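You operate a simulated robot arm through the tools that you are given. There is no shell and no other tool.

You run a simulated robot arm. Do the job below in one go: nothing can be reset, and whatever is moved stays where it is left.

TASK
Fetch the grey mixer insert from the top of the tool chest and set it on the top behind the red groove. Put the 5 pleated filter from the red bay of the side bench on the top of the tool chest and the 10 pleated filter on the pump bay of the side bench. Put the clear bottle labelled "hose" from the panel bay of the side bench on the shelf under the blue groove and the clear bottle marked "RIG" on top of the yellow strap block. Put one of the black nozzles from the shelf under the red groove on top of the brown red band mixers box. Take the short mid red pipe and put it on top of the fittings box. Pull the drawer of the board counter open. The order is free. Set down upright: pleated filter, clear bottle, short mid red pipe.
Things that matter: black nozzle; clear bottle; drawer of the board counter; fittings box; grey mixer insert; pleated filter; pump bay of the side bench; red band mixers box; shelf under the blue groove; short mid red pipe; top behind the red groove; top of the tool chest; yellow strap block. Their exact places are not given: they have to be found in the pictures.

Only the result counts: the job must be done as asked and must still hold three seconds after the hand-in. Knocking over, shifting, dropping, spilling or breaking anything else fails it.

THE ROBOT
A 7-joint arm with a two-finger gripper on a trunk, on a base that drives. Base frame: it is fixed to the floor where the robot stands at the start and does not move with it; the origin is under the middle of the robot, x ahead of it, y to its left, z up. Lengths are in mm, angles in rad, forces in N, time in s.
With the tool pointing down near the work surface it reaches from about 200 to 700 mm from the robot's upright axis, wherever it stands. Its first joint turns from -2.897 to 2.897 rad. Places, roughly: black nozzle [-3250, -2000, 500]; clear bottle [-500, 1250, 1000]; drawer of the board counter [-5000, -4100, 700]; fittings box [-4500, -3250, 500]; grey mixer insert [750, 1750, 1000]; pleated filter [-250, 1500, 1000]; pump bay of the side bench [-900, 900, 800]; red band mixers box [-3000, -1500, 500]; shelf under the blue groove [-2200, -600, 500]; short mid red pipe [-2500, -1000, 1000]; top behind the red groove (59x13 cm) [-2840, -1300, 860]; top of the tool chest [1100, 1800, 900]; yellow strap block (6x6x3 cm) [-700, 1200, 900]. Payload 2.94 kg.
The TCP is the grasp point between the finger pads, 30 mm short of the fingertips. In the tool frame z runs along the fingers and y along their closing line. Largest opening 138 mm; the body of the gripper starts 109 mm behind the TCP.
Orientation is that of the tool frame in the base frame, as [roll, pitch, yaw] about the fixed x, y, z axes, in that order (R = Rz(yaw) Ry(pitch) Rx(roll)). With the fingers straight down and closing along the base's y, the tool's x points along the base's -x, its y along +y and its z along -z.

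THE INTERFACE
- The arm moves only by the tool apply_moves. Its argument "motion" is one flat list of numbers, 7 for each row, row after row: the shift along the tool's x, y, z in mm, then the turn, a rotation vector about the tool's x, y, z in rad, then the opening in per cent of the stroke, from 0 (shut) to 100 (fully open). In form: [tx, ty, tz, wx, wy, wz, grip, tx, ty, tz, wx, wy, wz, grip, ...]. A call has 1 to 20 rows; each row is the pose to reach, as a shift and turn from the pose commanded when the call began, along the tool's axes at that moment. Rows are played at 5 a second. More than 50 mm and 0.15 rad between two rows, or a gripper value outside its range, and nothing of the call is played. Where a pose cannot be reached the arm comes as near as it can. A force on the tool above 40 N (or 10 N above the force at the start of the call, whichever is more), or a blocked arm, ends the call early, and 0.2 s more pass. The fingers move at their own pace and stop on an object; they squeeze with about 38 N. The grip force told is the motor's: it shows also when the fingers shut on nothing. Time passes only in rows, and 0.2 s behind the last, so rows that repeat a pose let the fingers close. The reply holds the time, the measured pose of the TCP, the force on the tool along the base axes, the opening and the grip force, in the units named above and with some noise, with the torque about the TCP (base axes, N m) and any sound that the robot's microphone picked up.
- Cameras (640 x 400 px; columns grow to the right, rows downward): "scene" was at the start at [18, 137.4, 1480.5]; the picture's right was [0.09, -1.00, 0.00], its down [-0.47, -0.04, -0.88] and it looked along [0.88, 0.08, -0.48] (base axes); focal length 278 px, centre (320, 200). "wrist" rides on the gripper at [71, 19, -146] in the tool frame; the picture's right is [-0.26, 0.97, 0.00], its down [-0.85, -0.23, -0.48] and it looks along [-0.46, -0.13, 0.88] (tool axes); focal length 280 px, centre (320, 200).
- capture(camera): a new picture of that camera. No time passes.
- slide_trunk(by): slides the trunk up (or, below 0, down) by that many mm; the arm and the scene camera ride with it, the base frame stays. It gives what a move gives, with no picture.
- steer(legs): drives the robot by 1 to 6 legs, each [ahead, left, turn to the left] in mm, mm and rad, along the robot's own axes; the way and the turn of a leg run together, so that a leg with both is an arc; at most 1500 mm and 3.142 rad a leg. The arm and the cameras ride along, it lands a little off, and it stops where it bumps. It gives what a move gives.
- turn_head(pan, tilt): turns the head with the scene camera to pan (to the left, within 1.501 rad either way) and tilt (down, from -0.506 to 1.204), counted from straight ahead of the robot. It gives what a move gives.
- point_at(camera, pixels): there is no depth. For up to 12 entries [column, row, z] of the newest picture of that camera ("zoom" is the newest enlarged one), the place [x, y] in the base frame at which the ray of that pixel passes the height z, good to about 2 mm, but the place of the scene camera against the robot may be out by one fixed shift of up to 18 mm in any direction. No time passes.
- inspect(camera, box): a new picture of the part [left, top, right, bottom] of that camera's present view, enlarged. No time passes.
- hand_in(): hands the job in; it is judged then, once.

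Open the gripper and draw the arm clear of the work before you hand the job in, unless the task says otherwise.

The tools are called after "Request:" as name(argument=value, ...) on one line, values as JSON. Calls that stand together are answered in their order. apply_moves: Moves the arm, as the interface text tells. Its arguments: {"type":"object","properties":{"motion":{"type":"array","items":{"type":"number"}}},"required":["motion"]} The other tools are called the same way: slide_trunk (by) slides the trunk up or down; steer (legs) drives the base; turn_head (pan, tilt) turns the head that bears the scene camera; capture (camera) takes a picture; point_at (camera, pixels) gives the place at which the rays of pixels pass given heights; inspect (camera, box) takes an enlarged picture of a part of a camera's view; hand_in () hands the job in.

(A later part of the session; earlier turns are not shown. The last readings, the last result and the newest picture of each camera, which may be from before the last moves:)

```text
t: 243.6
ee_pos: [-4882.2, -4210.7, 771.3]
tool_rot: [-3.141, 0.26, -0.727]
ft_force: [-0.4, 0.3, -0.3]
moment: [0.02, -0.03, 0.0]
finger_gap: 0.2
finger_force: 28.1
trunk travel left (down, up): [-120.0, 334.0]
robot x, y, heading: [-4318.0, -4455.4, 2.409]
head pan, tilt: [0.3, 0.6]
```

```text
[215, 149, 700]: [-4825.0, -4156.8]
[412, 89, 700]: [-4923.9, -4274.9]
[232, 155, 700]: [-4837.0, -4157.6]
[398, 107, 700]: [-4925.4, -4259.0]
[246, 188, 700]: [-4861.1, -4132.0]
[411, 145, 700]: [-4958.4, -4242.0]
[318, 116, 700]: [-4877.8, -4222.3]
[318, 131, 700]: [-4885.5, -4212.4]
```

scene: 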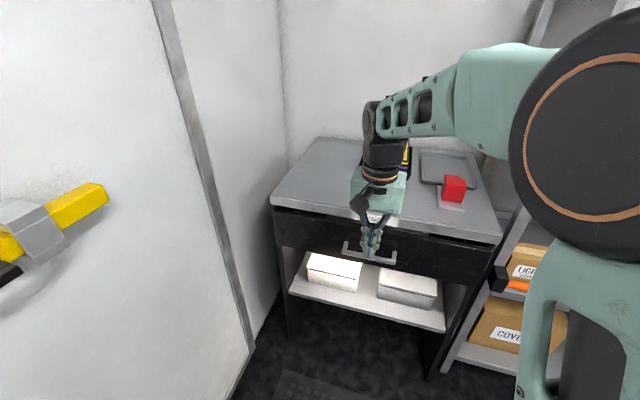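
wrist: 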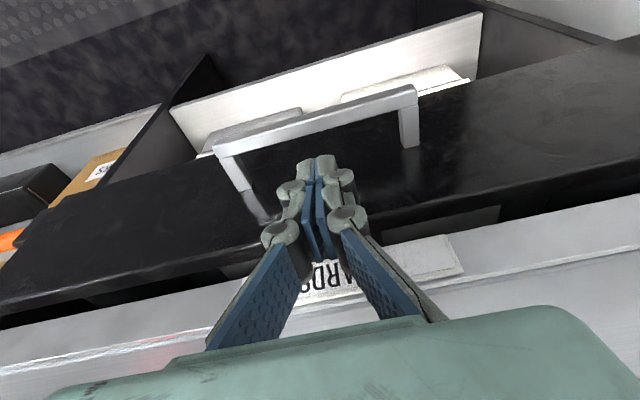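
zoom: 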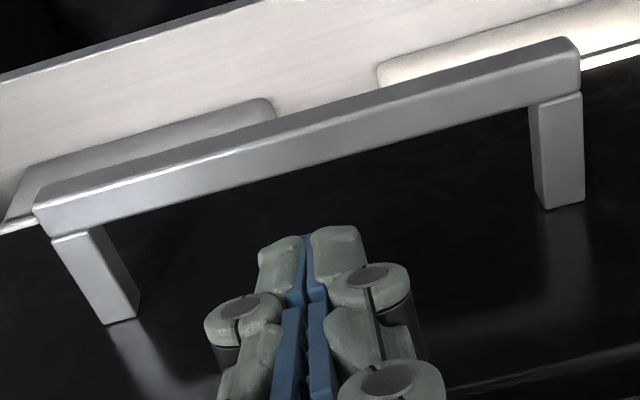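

The gap is free below the fingertips. I insert them down behind the bar in three steps, watching forces.

Request:
apply_moves(motion=[0.7, 0, 21, 0, 0, 0, 0, 1.5, 0, 42, 0, 0, 0, 0, 1.8, 0, 52, 0, 0, 0, 0, 2.2, 0, 62.8, 0, 0, 0, 0, 2.2, 0, 62.8, 0, 0, 0, 0])

Request:
capture(camera="wrist")

Request:
inspect(camera="scene", box=[320, 180, 440, 275])

```text
t: 244.8
ee_pos: [-4891.1, -4204.3, 710.2]
tool_rot: [-3.141, 0.257, -0.727]
ft_force: [4.9, -4.6, 1.1]
moment: [-0.07, -0.08, 0.03]
finger_gap: 5.9
finger_force: 28.6
trunk travel left (down, up): [-120.0, 334.0]
robot x, y, heading: [-4316.8, -4453.7, 2.413]
head pan, tilt: [0.3, 0.6]
```

```text
taken
```

wrist: 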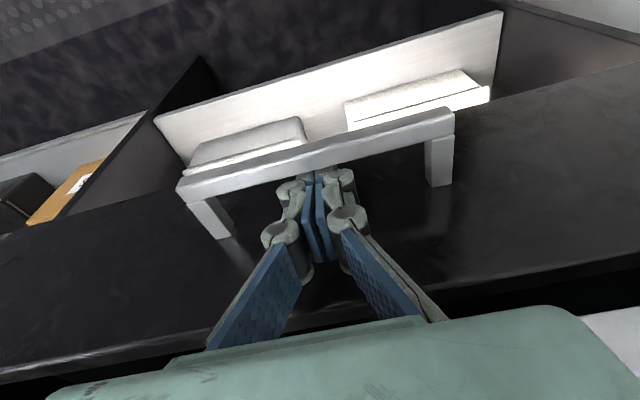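

```text
4.21 times, centred on (380, 228) of scene
```

zoom: 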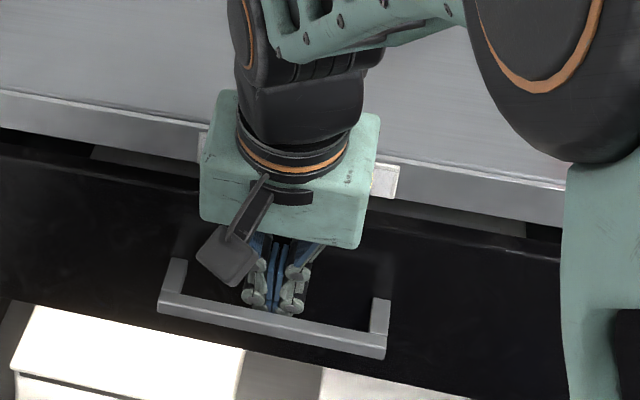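

The fingertips are behind the bar. I pull straight back 240 mm with the arm.

Request:
apply_moves(motion=[14.5, 0, -3.9, 0, 0, 0, 0, 29, 0, -7.7, 0, 0, 0, 0, 48.3, 0, -12.9, 0, 0, 0, 0, 72.5, 0, -19.3, 0, 0, 0, 0, 96.6, 0, -25.7, 0, 0, 0, 0, 120.8, 0, -32.1, 0, 0, 0, 0, 144.9, 0, -38.6, 0, 0, 0, 0, 169, 0, -45, 0, 0, 0, 0, 193.2, 0, -51.4, 0, 0, 0, 0, 217.4, 0, -57.8, 0, 0, 0, 0, 232, 0, -61.7, 0, 0, 0, 0])

Request:
capture(camera="scene")

Request:
capture(camera="wrist")

```text
t: 247.2
ee_pos: [-4712.6, -4362.7, 711.2]
tool_rot: [3.14, 0.26, -0.728]
ft_force: [-0.3, 0.4, -0.1]
moment: [0.0, 0.0, -0.03]
finger_gap: 0.0
finger_force: 28.4
trunk travel left (down, up): [-120.0, 334.0]
robot x, y, heading: [-4315.8, -4454.1, 2.413]
head pan, tilt: [0.3, 0.6]
```

```text
taken
```

scene: 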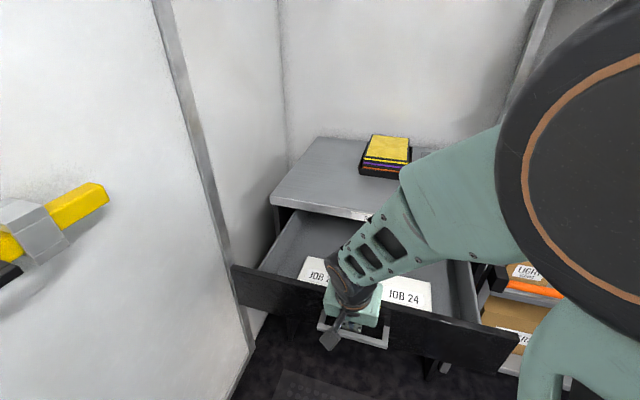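

```text
taken
```

wrist: 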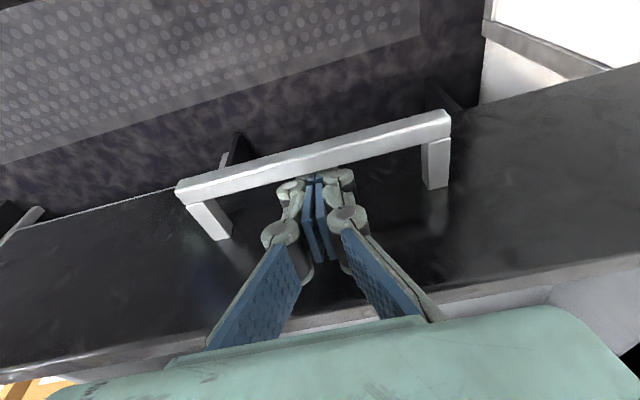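

The drawer is open by about 235 mm, JOB folders visible. I drive the base back 110 mm to pull it a little further.

Request:
steer(legs=[[-110, 0, 0]])

Request:
capture(camera="scene")

Request:
capture(camera="wrist")

```text
t: 248.3
ee_pos: [-4631.7, -4436.9, 711.0]
tool_rot: [3.14, 0.261, -0.727]
ft_force: [-0.2, 1.0, 0.4]
moment: [0.03, 0.02, 0.01]
finger_gap: 0.3
finger_force: 28.5
trunk travel left (down, up): [-120.0, 334.0]
robot x, y, heading: [-4230.4, -4532.1, 2.41]
head pan, tilt: [0.3, 0.6]
```

```text
taken
```

scene: 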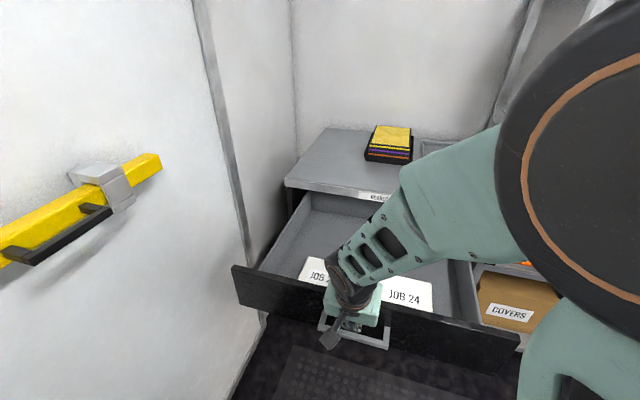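

```text
taken
```

wrist: 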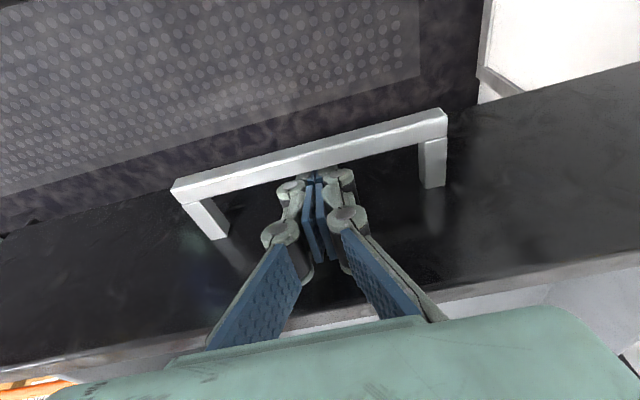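

The drawer is open about 345 mm. I loosen forward 5 mm, lift the fingers out along their axis, then bring the arm to the carry pose.

Request:
apply_moves(motion=[-4.8, 0, 1.3, 0, 0, 0, 0, -4.8, 0, -30, 0, 0, 0, 0, -4.8, 0, -70, 0, 0, 0, 0, -4.8, 0, -110, 0, 0, 0, 0, -4.8, 0, -150, 0, 0, 0, 0, -4.8, 0, -150, 0, 0.13, 0, 0, -4.8, 0, -150, 0, 0.26, 0, 0])

Request:
capture(camera="scene")

```text
t: 249.9
ee_pos: [-4606.2, -4458.9, 855.1]
tool_rot: [-3.139, -0.005, -0.728]
ft_force: [-0.4, -0.7, 0.3]
moment: [0.01, 0.02, 0.01]
finger_gap: 0.0
finger_force: 27.8
trunk travel left (down, up): [-120.0, 334.0]
robot x, y, heading: [-4234.1, -4530.8, 2.414]
head pan, tilt: [0.3, 0.6]
```

```text
taken
```

scene: 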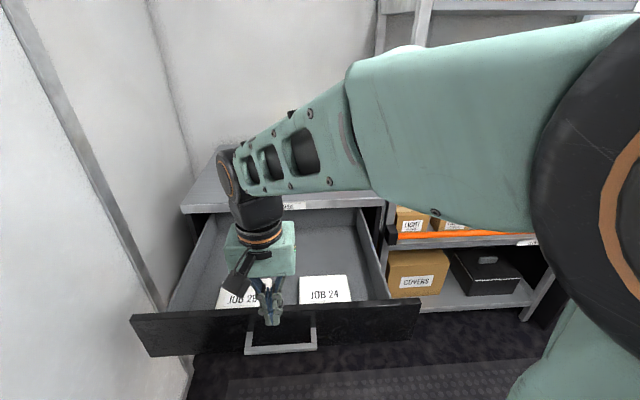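

The arm's elbow is near the head; I move the tool to straight ahead and higher, away from the drawer.

Request:
apply_moves(motion=[0, 0, -40, 0, 0, 0, 0, -18.8, -32.5, -50, 0, 0, 0, 20, -37.6, -65, -60, 0, 0, 0, 40, -56.5, -97.5, -70, 0, 0, 0, 60, -75.3, -130, -80, 0, 0, 0, 76, -94, -162.6, -90, 0, 0, 0, 76, -112.9, -195.1, -100, 0, 0, 0, 76, -112.9, -195.1, -100, 0, 0, 0, 76])

Request:
slide_trunk(by=180)

Request:
capture(camera="scene")

```text
t: 251.8
ee_pos: [-4559.0, -4238.6, 958.1]
tool_rot: [-3.141, 0.0, -0.726]
ft_force: [-0.4, 0.7, 0.3]
moment: [0.01, 0.02, 0.01]
finger_gap: 104.8
finger_force: 0.2
trunk travel left (down, up): [-120.0, 334.0]
robot x, y, heading: [-4230.7, -4527.4, 2.416]
head pan, tilt: [0.3, 0.6]
```

```text
t: 253.8
ee_pos: [-4558.6, -4237.8, 1137.7]
tool_rot: [-3.142, -0.001, -0.726]
ft_force: [-0.3, -0.1, 0.4]
moment: [0.0, -0.04, 0.0]
finger_gap: 104.9
finger_force: 0.1
trunk travel left (down, up): [-300.0, 154.0]
robot x, y, heading: [-4234.2, -4528.2, 2.411]
head pan, tilt: [0.3, 0.6]
```

```text
taken
```

scene: 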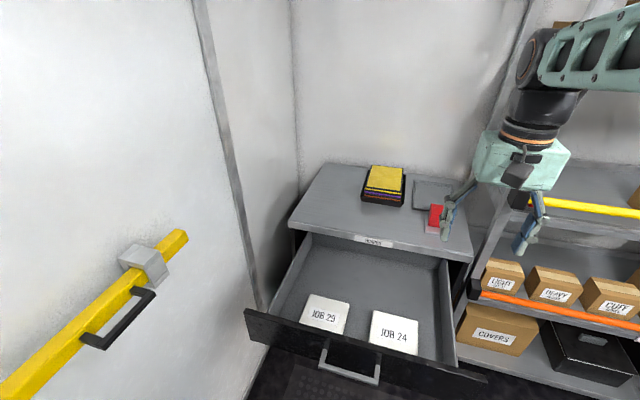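

The drawer is open. Now I drive back to the red MID pipe: slightly back, right past the drawer, then along the aisle.

Request:
steer(legs=[[-40, 0, 0], [0, -500, 0], [160, 0, 0], [0, -1400, 0], [0, -1400, 0], [0, -420, 0]])

Request:
turn_head(pan=0.2, tilt=0.65)

Request:
capture(camera="scene")

Request:
capture(camera="wrist")

```text
t: 287.9
ee_pos: [-2216.9, -1370.0, 1137.4]
tool_rot: [3.141, -0.001, -0.718]
ft_force: [0.4, -0.3, 0.4]
moment: [0.01, 0.03, -0.02]
finger_gap: 104.9
finger_force: 0.0
trunk travel left (down, up): [-300.0, 154.0]
robot x, y, heading: [-1890.8, -1659.4, 2.42]
head pan, tilt: [0.3, 0.6]
```

```text
t: 288.6
ee_pos: [-2217.1, -1371.5, 1137.5]
tool_rot: [-3.141, -0.001, -0.72]
ft_force: [0.4, -0.4, -0.6]
moment: [0.0, 0.02, 0.02]
finger_gap: 104.9
finger_force: 0.1
trunk travel left (down, up): [-300.0, 154.0]
robot x, y, heading: [-1886.6, -1655.7, 2.421]
head pan, tilt: [0.201, 0.649]
```

```text
taken
```

scene: 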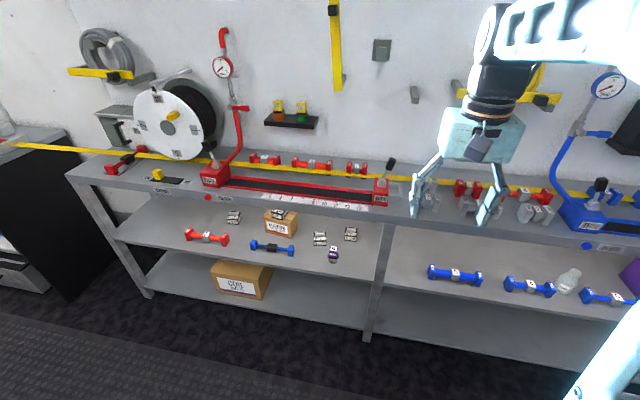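

```text
taken
```

wrist: 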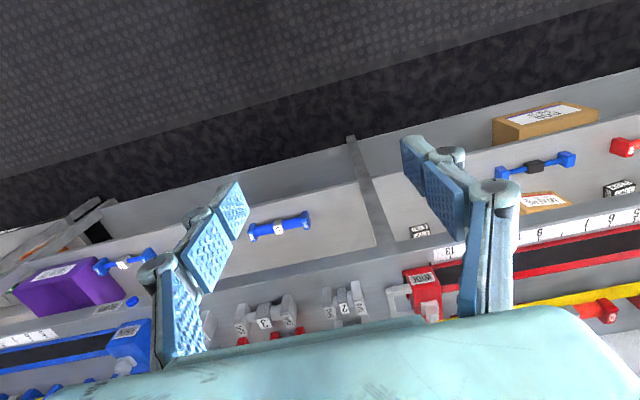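

The target pipe is at scene (465,190). I drive 180 mm ahead and 100 mm right to view it with the wrist camera.

Request:
steer(legs=[[180, -100, -0.01]])

Request:
turn_head(pan=0.25, tilt=0.7)

Request:
capture(camera="scene")

Request:
capture(camera="wrist")

```text
t: 290.3
ee_pos: [-2284.1, -1171.8, 1137.4]
tool_rot: [-3.141, -0.001, -0.729]
ft_force: [-0.3, 0.0, 0.0]
moment: [-0.02, 0.0, -0.01]
finger_gap: 105.2
finger_force: 0.1
trunk travel left (down, up): [-300.0, 154.0]
robot x, y, heading: [-1958.3, -1462.4, 2.41]
head pan, tilt: [0.201, 0.649]
```

```text
t: 290.9
ee_pos: [-2283.5, -1172.1, 1137.6]
tool_rot: [-3.141, 0.0, -0.727]
ft_force: [0.0, 0.0, 0.2]
moment: [0.03, 0.0, 0.01]
finger_gap: 104.9
finger_force: 0.0
trunk travel left (down, up): [-300.0, 154.0]
robot x, y, heading: [-1959.3, -1463.0, 2.412]
head pan, tilt: [0.25, 0.7]
```

```text
taken
```

scene: 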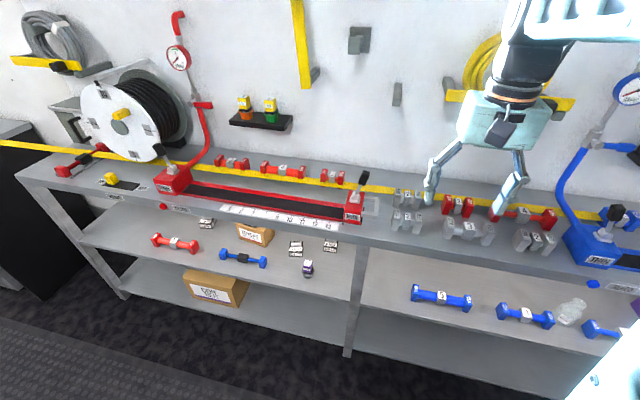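

```text
taken
```

wrist: 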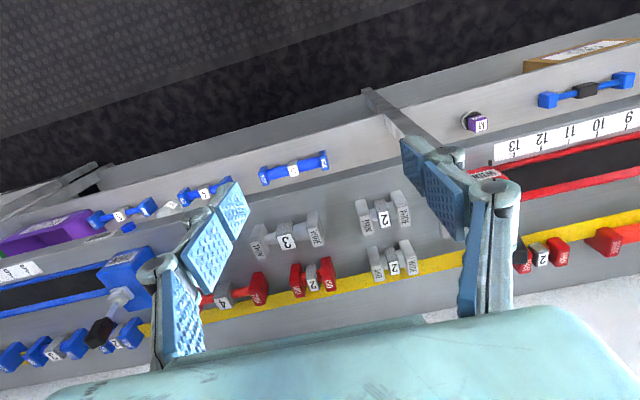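

I see the red "2" at wrist (313,277) between the red "4" and a grey "2". I zoom in to read the ends and see the strap.

Request:
inspect(camera="wrist", box=[230, 190, 430, 315])

Request:
inspect(camera="wrist", box=[270, 245, 366, 305])

Request:
inspect(camera="scene", box=[380, 170, 570, 289])

```text
3.20 times, centred on (330, 252) of wrist
```

zoom: 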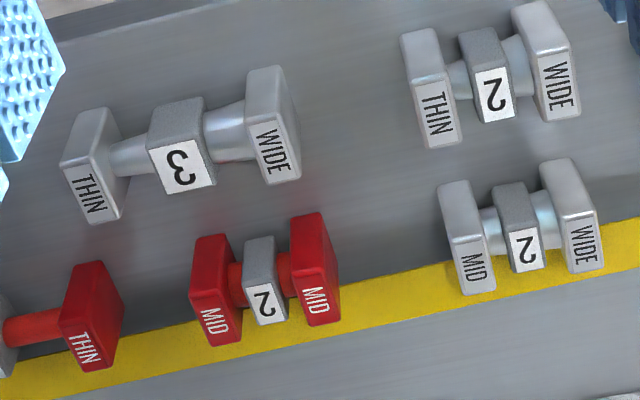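

```text
6.67 times, centred on (318, 275) of wrist
```

zoom: 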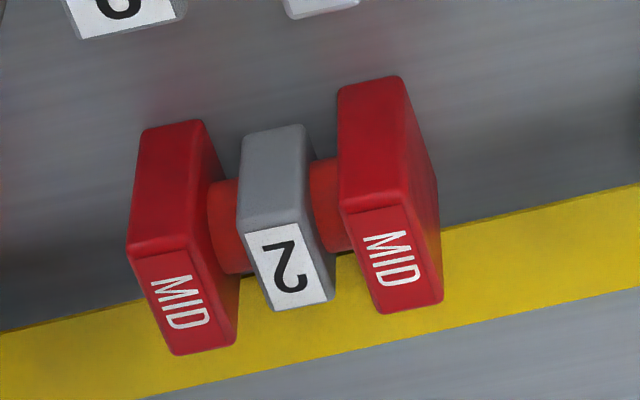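

```text
3.36 times, centred on (475, 230) of scene
```

zoom: 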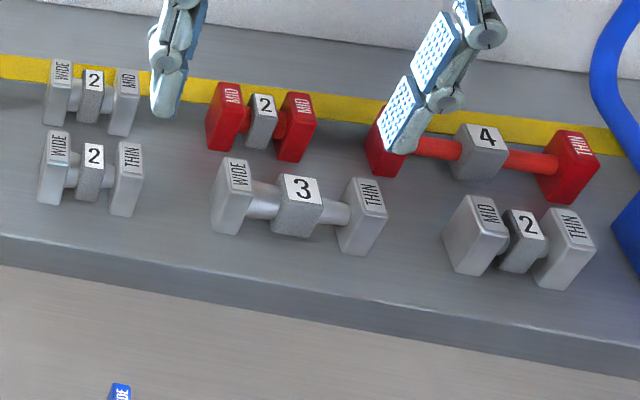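

The red "2" with MID on both ends is the short mid red pipe. I cast rays for its corners and for the strap edge to find heights.

Request:
point_at(camera="wrist", pixels=[[321, 258.8, 862], [330, 256.7, 862], [321.7, 276.9, 910], [331.5, 275.4, 910], [327, 291.8, 910], [336.3, 290, 910], [291.7, 264.8, 862], [289.5, 283.2, 910], [295.8, 298.1, 910], [305.7, 296.4, 910], [350, 276.3, 862], [350, 276.3, 890]])

Request:
point_at(camera="scene", pixels=[[481, 206.8, 862], [481, 206.8, 890], [421.5, 198.8, 862], [421.5, 198.8, 890], [441.5, 214.5, 862], [463.5, 217.5, 862], [448.5, 202, 910], [468, 205, 910], [448.5, 202, 900]])

```text
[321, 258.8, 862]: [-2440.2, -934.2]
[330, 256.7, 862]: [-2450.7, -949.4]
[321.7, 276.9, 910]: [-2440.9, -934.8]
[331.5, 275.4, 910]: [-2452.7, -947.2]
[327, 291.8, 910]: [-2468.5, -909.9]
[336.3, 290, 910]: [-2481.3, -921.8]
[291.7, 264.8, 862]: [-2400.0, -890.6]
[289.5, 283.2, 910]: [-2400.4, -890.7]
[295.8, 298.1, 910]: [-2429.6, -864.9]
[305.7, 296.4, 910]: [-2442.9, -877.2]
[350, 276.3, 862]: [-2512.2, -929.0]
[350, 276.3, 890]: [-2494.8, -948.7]
```

```text
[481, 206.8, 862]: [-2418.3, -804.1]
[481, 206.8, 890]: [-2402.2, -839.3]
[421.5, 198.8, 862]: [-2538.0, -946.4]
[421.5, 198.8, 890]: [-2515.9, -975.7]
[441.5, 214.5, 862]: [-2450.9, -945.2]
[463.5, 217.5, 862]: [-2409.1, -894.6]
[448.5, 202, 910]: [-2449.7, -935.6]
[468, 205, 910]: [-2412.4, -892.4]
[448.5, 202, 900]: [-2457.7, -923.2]
```

The pipe is 77 mm long, 48 high, 37 deep, centred (-2440,-907); the strap runs just behind it. I measure the grey "3" pipe in front and the neighbour red "4" to judge finger room.

Request:
point_at(camera="wrist", pixels=[[311.9, 247.3, 910], [324, 245.1, 910], [280.9, 250.4, 910], [297.8, 247.9, 910], [256.6, 258.9, 910], [268.1, 255.8, 910], [256, 305, 910], [268.5, 302.5, 910], [268, 283, 910], [371, 282, 910], [356, 272, 910], [320, 260, 862]])

```text
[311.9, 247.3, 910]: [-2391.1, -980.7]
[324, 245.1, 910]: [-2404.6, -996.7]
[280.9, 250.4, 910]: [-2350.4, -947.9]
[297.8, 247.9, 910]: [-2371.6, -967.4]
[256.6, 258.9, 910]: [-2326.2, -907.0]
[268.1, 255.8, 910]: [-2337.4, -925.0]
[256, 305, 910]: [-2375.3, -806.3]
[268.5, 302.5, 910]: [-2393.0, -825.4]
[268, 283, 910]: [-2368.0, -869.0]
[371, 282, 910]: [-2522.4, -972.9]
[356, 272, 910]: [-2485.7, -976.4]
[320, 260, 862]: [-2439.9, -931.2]
```

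There is enough room: 67 mm gap to the grey 3, 40 mm to red 4. I back off 60 mm so the 52° tilt is in reach.

Request:
steer(legs=[[-60, -50, 0]])

```text
t: 292.0
ee_pos: [-2205.6, -1175.6, 1138.2]
tool_rot: [-3.14, 0.001, -0.729]
ft_force: [-0.1, -0.5, 0.6]
moment: [0.0, -0.02, 0.02]
finger_gap: 104.9
finger_force: 0.1
trunk travel left (down, up): [-300.0, 154.0]
robot x, y, heading: [-1880.2, -1463.4, 2.415]
head pan, tilt: [0.25, 0.7]
```

I tilt to 52° and move to the pre-grasp point 120 mm short of the pipe, opening to 73 %.

Request:
apply_moves(motion=[-33.7, -6.3, 24.2, 0, -0.1297, 0, 73, -67.5, -12.7, 48.3, 0, -0.2593, 0, 73, -101.2, -19, 72.5, 0, -0.389, 0, 73, -135, -25.4, 96.7, 0, -0.5186, 0, 73, -168.7, -31.7, 120.9, 0, -0.6483, 0, 73, -202.5, -38.1, 145, 0, -0.7779, 0, 73, -236.2, -44.4, 169.2, 0, -0.9076, 0, 73, -236.2, -44.4, 169.2, 0, -0.9076, 0, 73])

Request:
capture(camera="wrist")

Request:
inspect(camera="wrist", box=[220, 80, 420, 205])

```text
t: 293.8
ee_pos: [-2353.4, -983.5, 970.6]
tool_rot: [3.142, 0.907, -0.728]
ft_force: [1.1, -1.6, 0.2]
moment: [-0.02, -0.01, 0.0]
finger_gap: 100.6
finger_force: 0.1
trunk travel left (down, up): [-300.0, 154.0]
robot x, y, heading: [-1879.7, -1467.9, 2.415]
head pan, tilt: [0.25, 0.7]
```

```text
taken
```

wrist: 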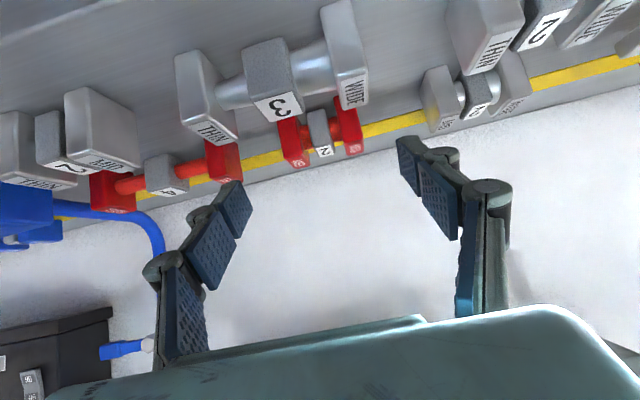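

```text
3.20 times, centred on (320, 142) of wrist
```

zoom: 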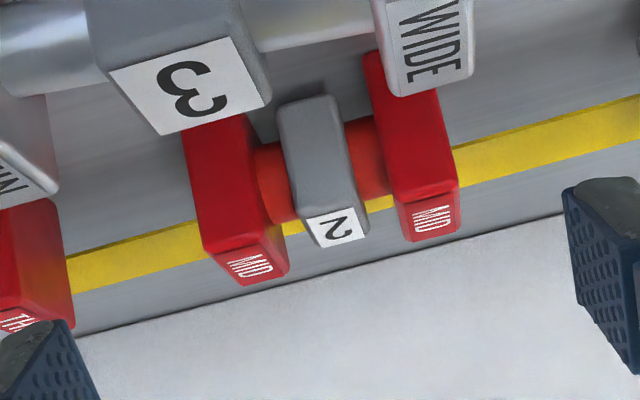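

The pipe lies on the approach line (col 322). I verify its top corners once more by rays.

Request:
point_at(camera="wrist", pixels=[[284.7, 159.2, 910], [302, 155, 910], [344.7, 145.5, 910], [363.1, 137.9, 910], [294, 168.5, 910], [363, 152, 910]])

```text
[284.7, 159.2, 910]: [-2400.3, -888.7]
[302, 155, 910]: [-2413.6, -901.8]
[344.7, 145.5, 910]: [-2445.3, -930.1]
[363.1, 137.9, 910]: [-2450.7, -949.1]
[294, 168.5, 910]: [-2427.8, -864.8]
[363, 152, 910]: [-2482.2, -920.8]
```

All matches. I advance 119 mm along the fingers to straddle the pipe ends.

Request:
apply_moves(motion=[0.8, 0, 40, 0, 0, 0, 73, 1.6, 0.1, 80, 0, 0, 0, 73, 2.4, 0.2, 110, 0, 0, 0, 73, 2.4, 0.2, 119.5, 0, 0, 0, 73, 2.4, 0.2, 119.5, 0, 0, 0, 73])

Request:
capture(camera="wrist")

Request:
capture(camera="scene")

```text
t: 295.0
ee_pos: [-2420.6, -922.5, 893.6]
tool_rot: [-3.141, 0.909, -0.726]
ft_force: [-0.6, -0.1, 0.0]
moment: [-0.01, 0.04, 0.04]
finger_gap: 100.9
finger_force: 0.1
trunk travel left (down, up): [-300.0, 154.0]
robot x, y, heading: [-1884.0, -1467.1, 2.415]
head pan, tilt: [0.25, 0.7]
```

```text
taken
```

wrist: 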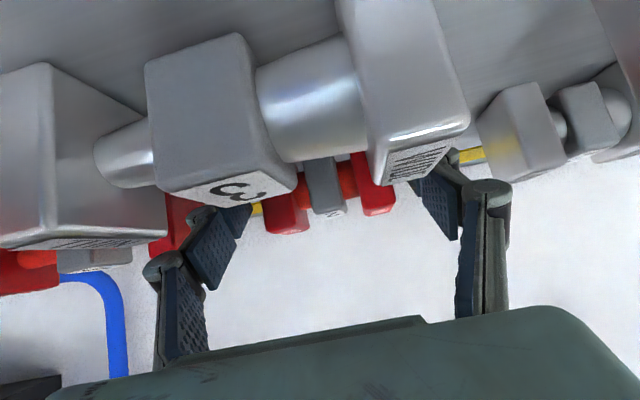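

```text
taken
```

scene: 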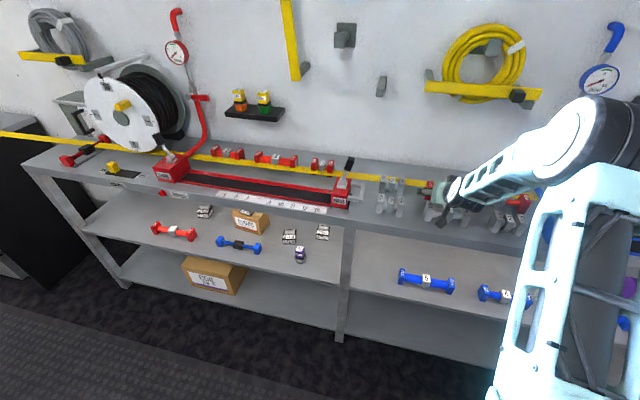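

The red pipe is between the fingertips ((285,215) to (375,185)). I close the gripper.

Request:
apply_moves(motion=[0, 0, 0, 0, 0, 0, 60, 0, 0, 0, 0, 0, 0, 50, 0, 0, 0, 0, 0, 0, 40, 0, 0, 0, 0, 0, 0, 30, 0, 0, 0, 0, 0, 0, 30])

Request:
capture(camera="wrist")

```text
t: 296.2
ee_pos: [-2419.9, -922.4, 894.4]
tool_rot: [-3.141, 0.907, -0.726]
ft_force: [-1.1, -1.0, 0.1]
moment: [0.03, -0.03, 0.0]
finger_gap: 79.3
finger_force: 37.7
trunk travel left (down, up): [-300.0, 154.0]
robot x, y, heading: [-1880.7, -1466.8, 2.414]
head pan, tilt: [0.25, 0.7]
```

```text
taken
```

wrist: 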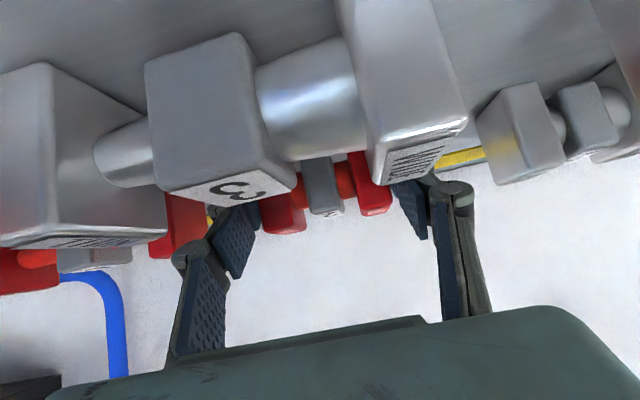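

Gripped at 79.3 mm. I lift 25 mm straight up and withdraw back and up.

Request:
apply_moves(motion=[-10, 0, -7.7, 0, 0, 0, 0, -19.7, 0, -15.4, 0, 0, 0, 0, -24, 0, -50, 0, 0, 0, 0, -28, 0, -85, 0, 0, 0, 0, -36, 0, -120, 0, 0, 0, 0, -50, 0, -155, 0, 0, 0, 0, -50, 0, -155, 0, 0, 0, 0])

Request:
capture(camera="wrist")

Request:
capture(camera="scene")

```text
t: 297.8
ee_pos: [-2351.6, -983.5, 1027.7]
tool_rot: [-3.14, 0.907, -0.725]
ft_force: [0.6, -0.3, -0.6]
moment: [-0.02, 0.0, 0.0]
finger_gap: 79.1
finger_force: 37.9
trunk travel left (down, up): [-300.0, 154.0]
robot x, y, heading: [-1883.7, -1460.6, 2.412]
head pan, tilt: [0.25, 0.7]
```

```text
taken
```

wrist: 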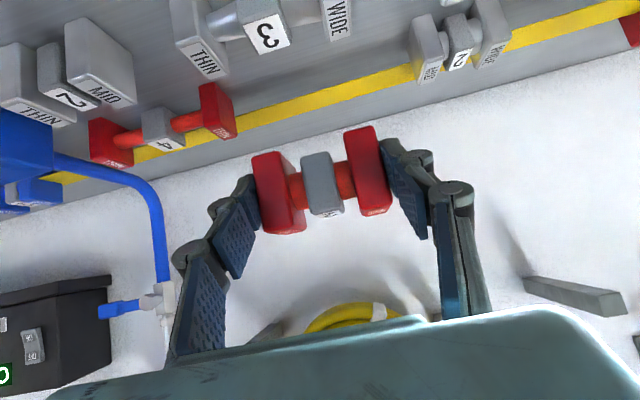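

```text
taken
```

scene: 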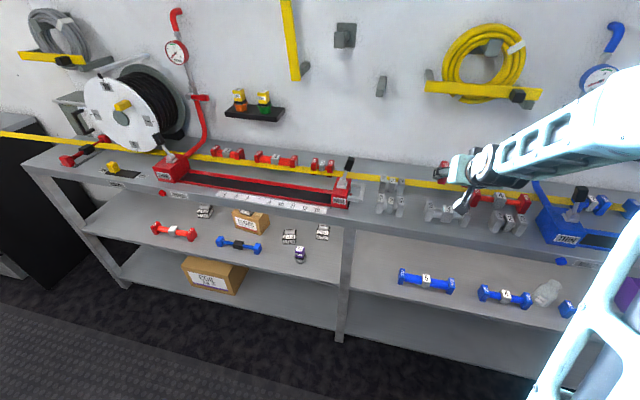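

The pipe is held and nothing else moved. I bring the tool to vertical for the drive to the rack.

Request:
apply_moves(motion=[7.8, 0, -36, 0, 0.1296, 0, 0, 15.7, 0, -71.9, 0, 0.2591, 0, 0, 23.5, 0, -107.9, 0, 0.3887, 0, 0, 31.3, 0, -143.8, 0, 0.5183, 0, 0, 39.1, 0, -179.8, 0, 0.6479, 0, 0, 47, 0, -215.7, 0, 0.7774, 0, 0, 54.8, 0, -251.7, 0, 0.907, 0, 0, 54.8, 0, -251.7, 0, 0.907, 0, 0])

Request:
steer(legs=[[-190, 0, 0], [0, 1450, 0], [0, 1450, 0]])

```text
t: 299.6
ee_pos: [-2179.6, -1136.8, 1141.1]
tool_rot: [3.141, -0.001, -0.728]
ft_force: [0.0, 1.4, -1.2]
moment: [0.01, -0.04, 0.04]
finger_gap: 78.8
finger_force: 38.6
trunk travel left (down, up): [-300.0, 154.0]
robot x, y, heading: [-1881.1, -1463.5, 2.412]
head pan, tilt: [0.25, 0.7]
```

```text
t: 326.2
ee_pos: [-3958.6, -3461.4, 1138.0]
tool_rot: [-3.141, 0.0, -0.702]
ft_force: [0.0, -0.1, -2.8]
moment: [0.02, -0.01, -0.01]
finger_gap: 79.2
finger_force: 38.2
trunk travel left (down, up): [-300.0, 154.0]
robot x, y, heading: [-3648.7, -3782.3, 2.44]
head pan, tilt: [0.25, 0.7]
```

I correct the heading and place the robot before the FITTINGS box, then lower the trunk 170 mm and look.

Request:
steer(legs=[[0, 0, -0.028], [70, 120, 0]])

Request:
slide_trunk(by=-170)

Request:
turn_head(pan=0.1, tilt=0.6)

Request:
capture(camera="scene")

Request:
capture(camera="wrist")

```text
t: 328.2
ee_pos: [-4079.8, -3493.6, 1139.2]
tool_rot: [-3.141, 0.001, -0.731]
ft_force: [0.3, 0.1, -1.7]
moment: [-0.02, -0.01, -0.03]
finger_gap: 79.4
finger_force: 37.8
trunk travel left (down, up): [-300.0, 154.0]
robot x, y, heading: [-3781.2, -3819.1, 2.413]
head pan, tilt: [0.25, 0.7]
```

```text
t: 330.1
ee_pos: [-4081.7, -3493.8, 968.4]
tool_rot: [-3.141, 0.0, -0.728]
ft_force: [0.1, -0.2, -2.4]
moment: [-0.03, -0.02, -0.01]
finger_gap: 79.4
finger_force: 38.2
trunk travel left (down, up): [-130.0, 324.0]
robot x, y, heading: [-3782.8, -3822.1, 2.413]
head pan, tilt: [0.25, 0.7]
```

```text
t: 330.9
ee_pos: [-4080.3, -3494.5, 968.4]
tool_rot: [3.141, 0.0, -0.729]
ft_force: [-0.6, 0.4, -1.7]
moment: [-0.04, -0.03, 0.0]
finger_gap: 79.0
finger_force: 38.4
trunk travel left (down, up): [-130.0, 324.0]
robot x, y, heading: [-3782.7, -3822.2, 2.411]
head pan, tilt: [0.099, 0.6]
```

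```text
taken
```

scene: 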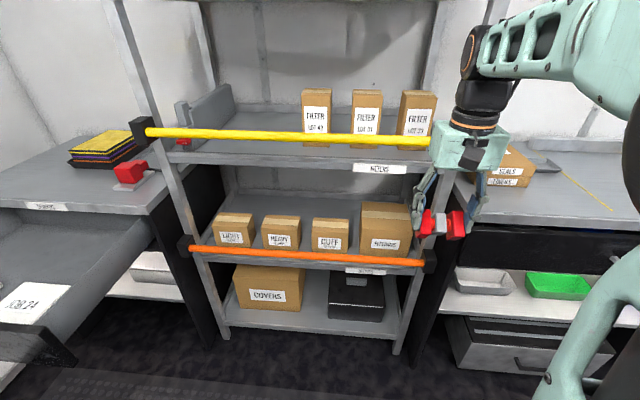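

```text
taken
```

wrist: 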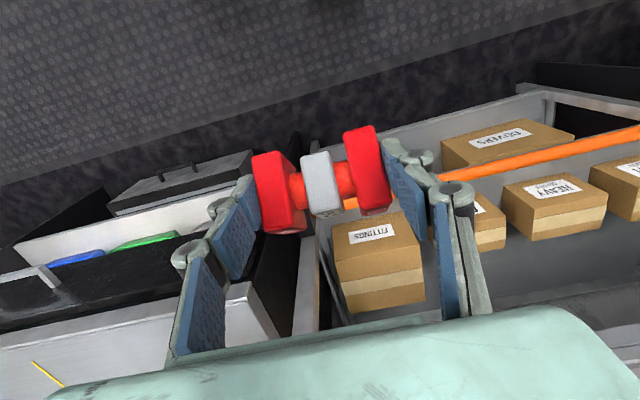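

The FITTINGS box is seen below the held pipe at (380,265). I zoom in and re-measure its top from here.

Request:
inspect(camera="wrist", box=[300, 200, 460, 320])

```text
3.33 times, centred on (380, 260) of wrist
```

zoom: 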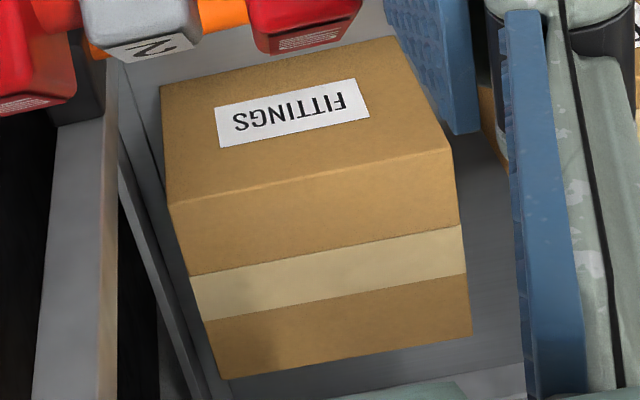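

I cast rays through the box's corners.

Request:
point_at(camera="wrist", pixels=[[332, 226.1, 557], [401.6, 211.1, 557], [334.4, 261.5, 690], [419.6, 244.4, 690], [349.1, 313.4, 690], [425, 300.5, 690], [334.4, 261.5, 700], [419.6, 244.4, 700]])

```text
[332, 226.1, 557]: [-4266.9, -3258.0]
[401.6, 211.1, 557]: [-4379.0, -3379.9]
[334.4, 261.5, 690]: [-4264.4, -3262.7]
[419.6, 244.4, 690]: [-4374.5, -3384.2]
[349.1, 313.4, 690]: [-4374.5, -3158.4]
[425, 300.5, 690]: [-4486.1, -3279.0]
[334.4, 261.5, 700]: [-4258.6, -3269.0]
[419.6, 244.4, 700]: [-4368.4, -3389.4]
```

Box top z≈687, s -5439..-5275. I tilt to 52° and move to the start of the approach line in front of the shelf.

Request:
apply_moves(motion=[-32.4, 4.5, 22.5, 0, -0.1296, 0, 0, -64.7, 8.9, 45, 0, -0.2591, 0, 0, -97.1, 13.4, 67.5, 0, -0.3887, 0, 0, -129.4, 17.9, 89.9, 0, -0.5183, 0, 0, -161.8, 22.4, 112.4, 0, -0.6479, 0, 0, -194.1, 26.8, 134.9, 0, -0.7774, 0, 0, -226.5, 31.3, 157.4, 0, -0.907, 0, 0, -226.5, 31.3, 157.4, 0, -0.907, 0, 0])

Request:
capture(camera="wrist")

Request:
capture(camera="scene")

```text
t: 332.6
ee_pos: [-4271.2, -3364.7, 808.9]
tool_rot: [-3.139, 0.907, -0.728]
ft_force: [0.2, 0.0, -2.2]
moment: [0.02, -0.06, -0.01]
finger_gap: 79.5
finger_force: 38.3
trunk travel left (down, up): [-130.0, 324.0]
robot x, y, heading: [-3778.3, -3817.5, 2.411]
head pan, tilt: [0.099, 0.6]
```

```text
taken
```

wrist: 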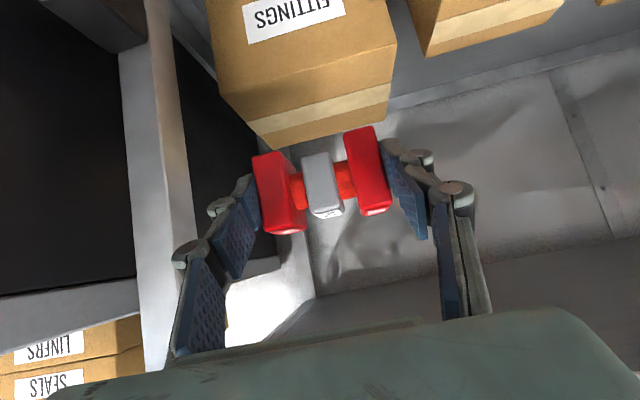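

```text
taken
```

scene: 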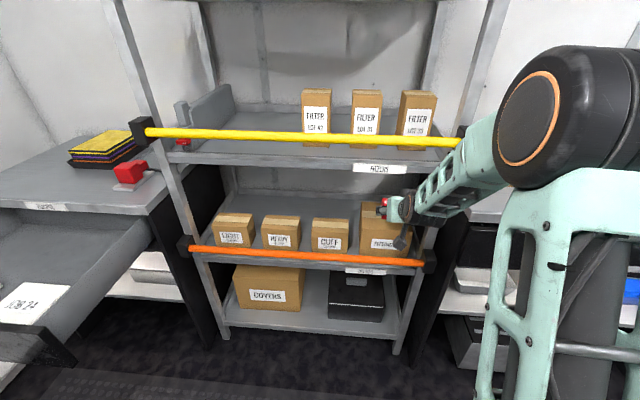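

On line. I advance 127 mm to 12 mm above the box top.

Request:
apply_moves(motion=[0, 0.2, 35, 0, 0, 0, 0, 0, 0.4, 70, 0, 0, 0, 0, -0.2, 0.6, 105, 0, 0, 0, 0, -0.3, 0.7, 126.8, 0, 0, 0, 0, -0.3, 0.7, 126.8, 0, 0, 0, 0])

Request:
capture(camera="wrist")

Request:
inspect(camera="scene", box=[330, 150, 450, 280])

```text
t: 333.9
ee_pos: [-4347.8, -3298.6, 732.5]
tool_rot: [-3.14, 0.907, -0.727]
ft_force: [-0.1, 0.5, -1.4]
moment: [0.0, -0.06, 0.0]
finger_gap: 79.3
finger_force: 38.4
trunk travel left (down, up): [-130.0, 324.0]
robot x, y, heading: [-3781.2, -3821.5, 2.415]
head pan, tilt: [0.099, 0.6]
```

```text
taken
```

wrist: 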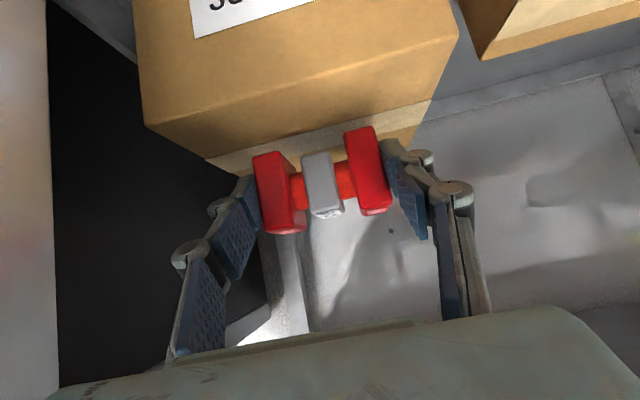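

```text
3.08 times, centred on (390, 215) of scene
```

zoom: 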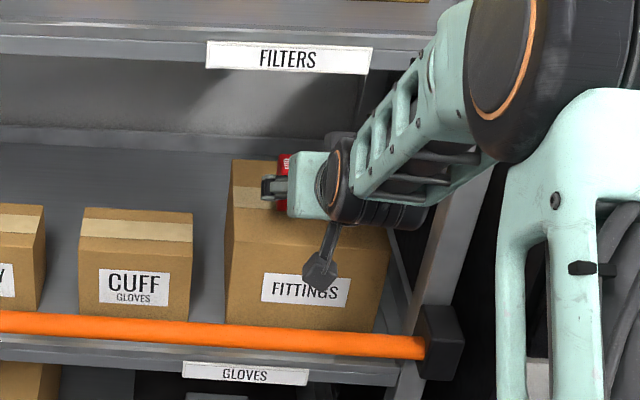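

Over the box. I lower 8 mm and read the force.

Request:
apply_moves(motion=[3.2, 0, 2.5, 0, 0, 0, 0, 6.3, 0, 4.9, 0, 0, 0, 0, 6.3, 0, 4.9, 0, 0, 0, 0])

```text
t: 334.6
ee_pos: [-4345.2, -3300.4, 723.5]
tool_rot: [-3.141, 0.904, -0.728]
ft_force: [-1.0, 0.0, -1.9]
moment: [-0.04, -0.02, -0.01]
finger_gap: 79.4
finger_force: 37.9
trunk travel left (down, up): [-130.0, 324.0]
robot x, y, heading: [-3780.2, -3822.3, 2.41]
head pan, tilt: [0.099, 0.6]
```

No contact at 723.5. I lower 4 mm more.

Request:
apply_moves(motion=[1.6, 0, 1.2, 0, 0, 0, 0, 3.2, 0, 2.5, 0, 0, 0, 0, 3.2, 0, 2.5, 0, 0, 0, 0])

```text
t: 335.4
ee_pos: [-4346.9, -3300.0, 721.0]
tool_rot: [-3.14, 0.908, -0.727]
ft_force: [-0.6, -0.8, -1.8]
moment: [-0.01, -0.02, 0.02]
finger_gap: 79.4
finger_force: 37.3
trunk travel left (down, up): [-130.0, 324.0]
robot x, y, heading: [-3782.8, -3819.6, 2.413]
head pan, tilt: [0.099, 0.6]
```

Still free at 721. Another 4 mm down.

Request:
apply_moves(motion=[1.6, 0, 1.2, 0, 0, 0, 0, 3.2, 0, 2.5, 0, 0, 0, 0, 3.2, 0, 2.5, 0, 0, 0, 0])

```text
t: 336.2
ee_pos: [-4344.6, -3299.6, 716.9]
tool_rot: [-3.139, 0.905, -0.727]
ft_force: [0.1, 0.6, -1.3]
moment: [-0.03, -0.05, -0.02]
finger_gap: 79.2
finger_force: 37.7
trunk travel left (down, up): [-130.0, 324.0]
robot x, y, heading: [-3781.7, -3820.8, 2.408]
head pan, tilt: [0.099, 0.6]
```

Still free at 717. I go on in small steps.

Request:
apply_moves(motion=[1.2, 0, 0.9, 0, 0, 0, 0, 2.4, 0, 1.8, 0, 0, 0, 0, 2.4, 0, 1.8, 0, 0, 0, 0])

Request:
capture(camera="wrist")

```text
t: 337.1
ee_pos: [-4345.2, -3301.1, 715.0]
tool_rot: [-3.14, 0.908, -0.729]
ft_force: [-0.6, -0.2, -0.7]
moment: [0.0, 0.02, 0.0]
finger_gap: 79.1
finger_force: 37.9
trunk travel left (down, up): [-130.0, 324.0]
robot x, y, heading: [-3782.6, -3821.7, 2.414]
head pan, tilt: [0.099, 0.6]
```

```text
taken
```

wrist: 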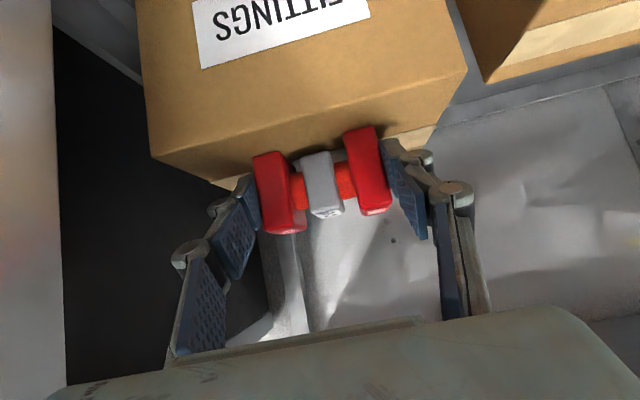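

The contact shadow is close under the pipe. 2 mm more.

Request:
apply_moves(motion=[0.8, 0, 0.6, 0, 0, 0, 0, 1.6, 0, 1.2, 0, 0, 0, 0, 1.6, 0, 1.2, 0, 0, 0, 0])

```text
t: 337.9
ee_pos: [-4346.4, -3300.1, 715.5]
tool_rot: [-3.138, 0.909, -0.729]
ft_force: [1.5, 0.7, 4.0]
moment: [-0.04, -0.05, -0.03]
finger_gap: 79.3
finger_force: 37.7
trunk travel left (down, up): [-130.0, 324.0]
robot x, y, heading: [-3782.4, -3823.6, 2.41]
head pan, tilt: [0.099, 0.6]
```

Contact (4 N). I open the fingers and withdraw along them.

Request:
apply_moves(motion=[0, 0, 0, 0, 0, 0, 62, 0, 0, 0, 0, 0, 0, 73, 0, 0, 0, 0, 0, 0, 73, 0, 0, 0, 0, 0, 0, 73, 0, 0, -35, 0, 0, 0, 73, 0, 0, -70, 0, 0, 0, 73, 0, 0, -105, 0, 0, 0, 73, 0, 0, -140, 0, 0, 0, 73, 0, 0, -140, 0, 0, 0, 73])

Request:
capture(camera="wrist")

Request:
capture(camera="scene")

```text
t: 339.9
ee_pos: [-4264.8, -3374.2, 798.5]
tool_rot: [-3.141, 0.909, -0.729]
ft_force: [0.3, -0.8, -0.2]
moment: [-0.02, -0.01, -0.02]
finger_gap: 100.6
finger_force: 0.0
trunk travel left (down, up): [-130.0, 324.0]
robot x, y, heading: [-3786.7, -3821.4, 2.415]
head pan, tilt: [0.099, 0.6]
```

```text
taken
```

wrist: 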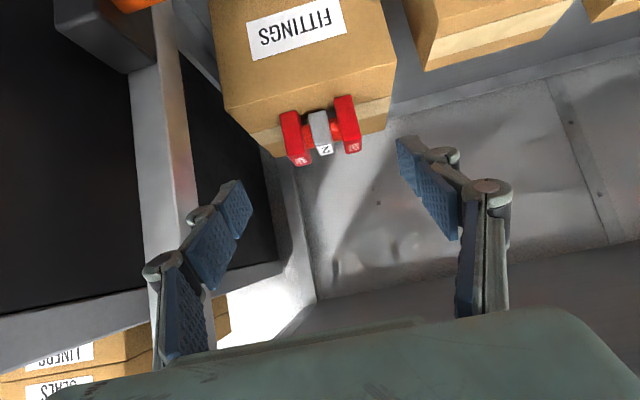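

```text
taken
```

scene: 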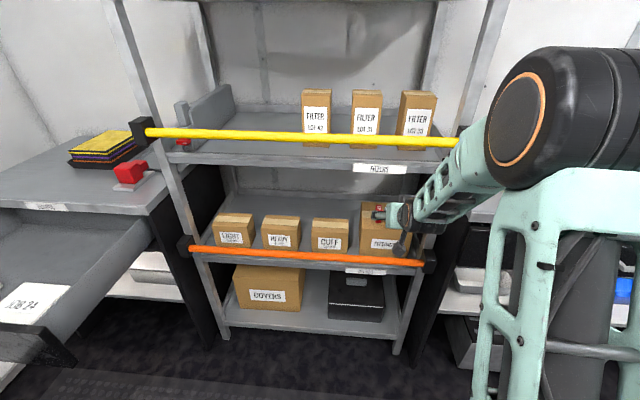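

The pipe stands on the FITTINGS box. I bring the arm back to vertical and raise the trunk; then drive to the filter 5 and tool chest.

Request:
apply_moves(motion=[-0.3, 0, -39.6, 0, 0.13, 0, 76, -0.7, 0, -79.1, 0, 0.26, 0, 76, -1, 0, -118.7, 0, 0.39, 0, 76, -1.4, 0, -158.2, 0, 0.519, 0, 76, -1.7, 0, -197.8, 0, 0.649, 0, 76, -2.1, 0, -237.3, 0, 0.779, 0, 76, -2.4, 0, -276.9, 0, 0.909, 0, 76, -2.4, 0, -276.9, 0, 0.909, 0, 76])

Request:
slide_trunk(by=170)

Request:
turn_head(pan=0.1, tilt=0.7)

Request:
capture(camera="scene")

```text
t: 341.6
ee_pos: [-4101.2, -3518.1, 972.7]
tool_rot: [-3.141, -0.003, -0.728]
ft_force: [-0.2, -0.3, 0.3]
moment: [0.0, -0.02, -0.02]
finger_gap: 105.1
finger_force: 0.1
trunk travel left (down, up): [-130.0, 324.0]
robot x, y, heading: [-3783.7, -3817.9, 2.414]
head pan, tilt: [0.099, 0.6]
```

```text
t: 343.6
ee_pos: [-4102.4, -3517.9, 1142.7]
tool_rot: [-3.141, -0.003, -0.729]
ft_force: [0.2, 0.7, 0.3]
moment: [-0.02, -0.02, 0.02]
finger_gap: 104.8
finger_force: 0.1
trunk travel left (down, up): [-300.0, 154.0]
robot x, y, heading: [-3782.8, -3820.5, 2.407]
head pan, tilt: [0.099, 0.6]
```

```text
t: 344.2
ee_pos: [-4101.5, -3518.4, 1141.9]
tool_rot: [3.141, -0.002, -0.73]
ft_force: [-0.1, -0.3, 0.3]
moment: [-0.01, 0.01, -0.02]
finger_gap: 104.8
finger_force: 0.2
trunk travel left (down, up): [-300.0, 154.0]
robot x, y, heading: [-3784.8, -3820.2, 2.408]
head pan, tilt: [0.099, 0.7]
```

```text
taken
```

scene: 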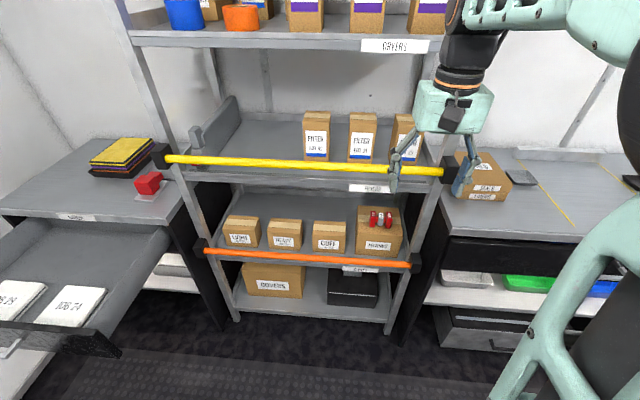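

Now I drive right along the aisle back to the side bench (about 6.4 m).

Request:
steer(legs=[[0, -1450, 0], [0, -1450, 0], [0, -1450, 0]])

```text
t: 382.0
ee_pos: [-1126.2, -322.2, 1142.2]
tool_rot: [-3.141, -0.003, -0.782]
ft_force: [0.6, 0.4, -0.8]
moment: [0.0, 0.02, 0.01]
finger_gap: 104.7
finger_force: 0.1
trunk travel left (down, up): [-300.0, 154.0]
robot x, y, heading: [-822.5, -644.2, 2.364]
head pan, tilt: [0.099, 0.7]
```

I correct the heading and go on right 2130 mm, then 390 mm ahead to face filter 5.

Request:
steer(legs=[[0, 0, 0.048], [0, -1100, 0.01], [0, -1030, 0.01]])

Request:
turn_head(pan=0.2, tilt=0.7)

Request:
capture(camera="scene")

```text
t: 401.3
ee_pos: [258.6, 1247.8, 1142.0]
tool_rot: [-3.141, -0.003, -0.708]
ft_force: [-0.2, 0.5, 0.5]
moment: [-0.01, -0.02, 0.03]
finger_gap: 104.9
finger_force: 0.2
trunk travel left (down, up): [-300.0, 154.0]
robot x, y, heading: [582.1, 950.7, 2.433]
head pan, tilt: [0.099, 0.7]
```

```text
t: 401.9
ee_pos: [258.7, 1247.2, 1142.1]
tool_rot: [-3.141, -0.001, -0.708]
ft_force: [-0.6, 0.1, -0.3]
moment: [0.02, 0.02, 0.01]
finger_gap: 105.0
finger_force: 0.0
trunk travel left (down, up): [-300.0, 154.0]
robot x, y, heading: [585.9, 949.7, 2.433]
head pan, tilt: [0.201, 0.7]
```

```text
taken
```

scene: 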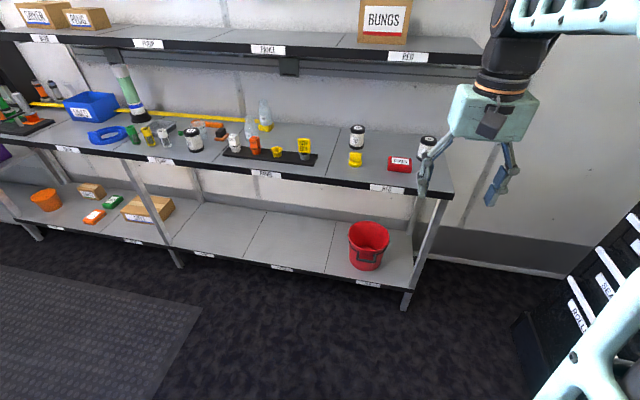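

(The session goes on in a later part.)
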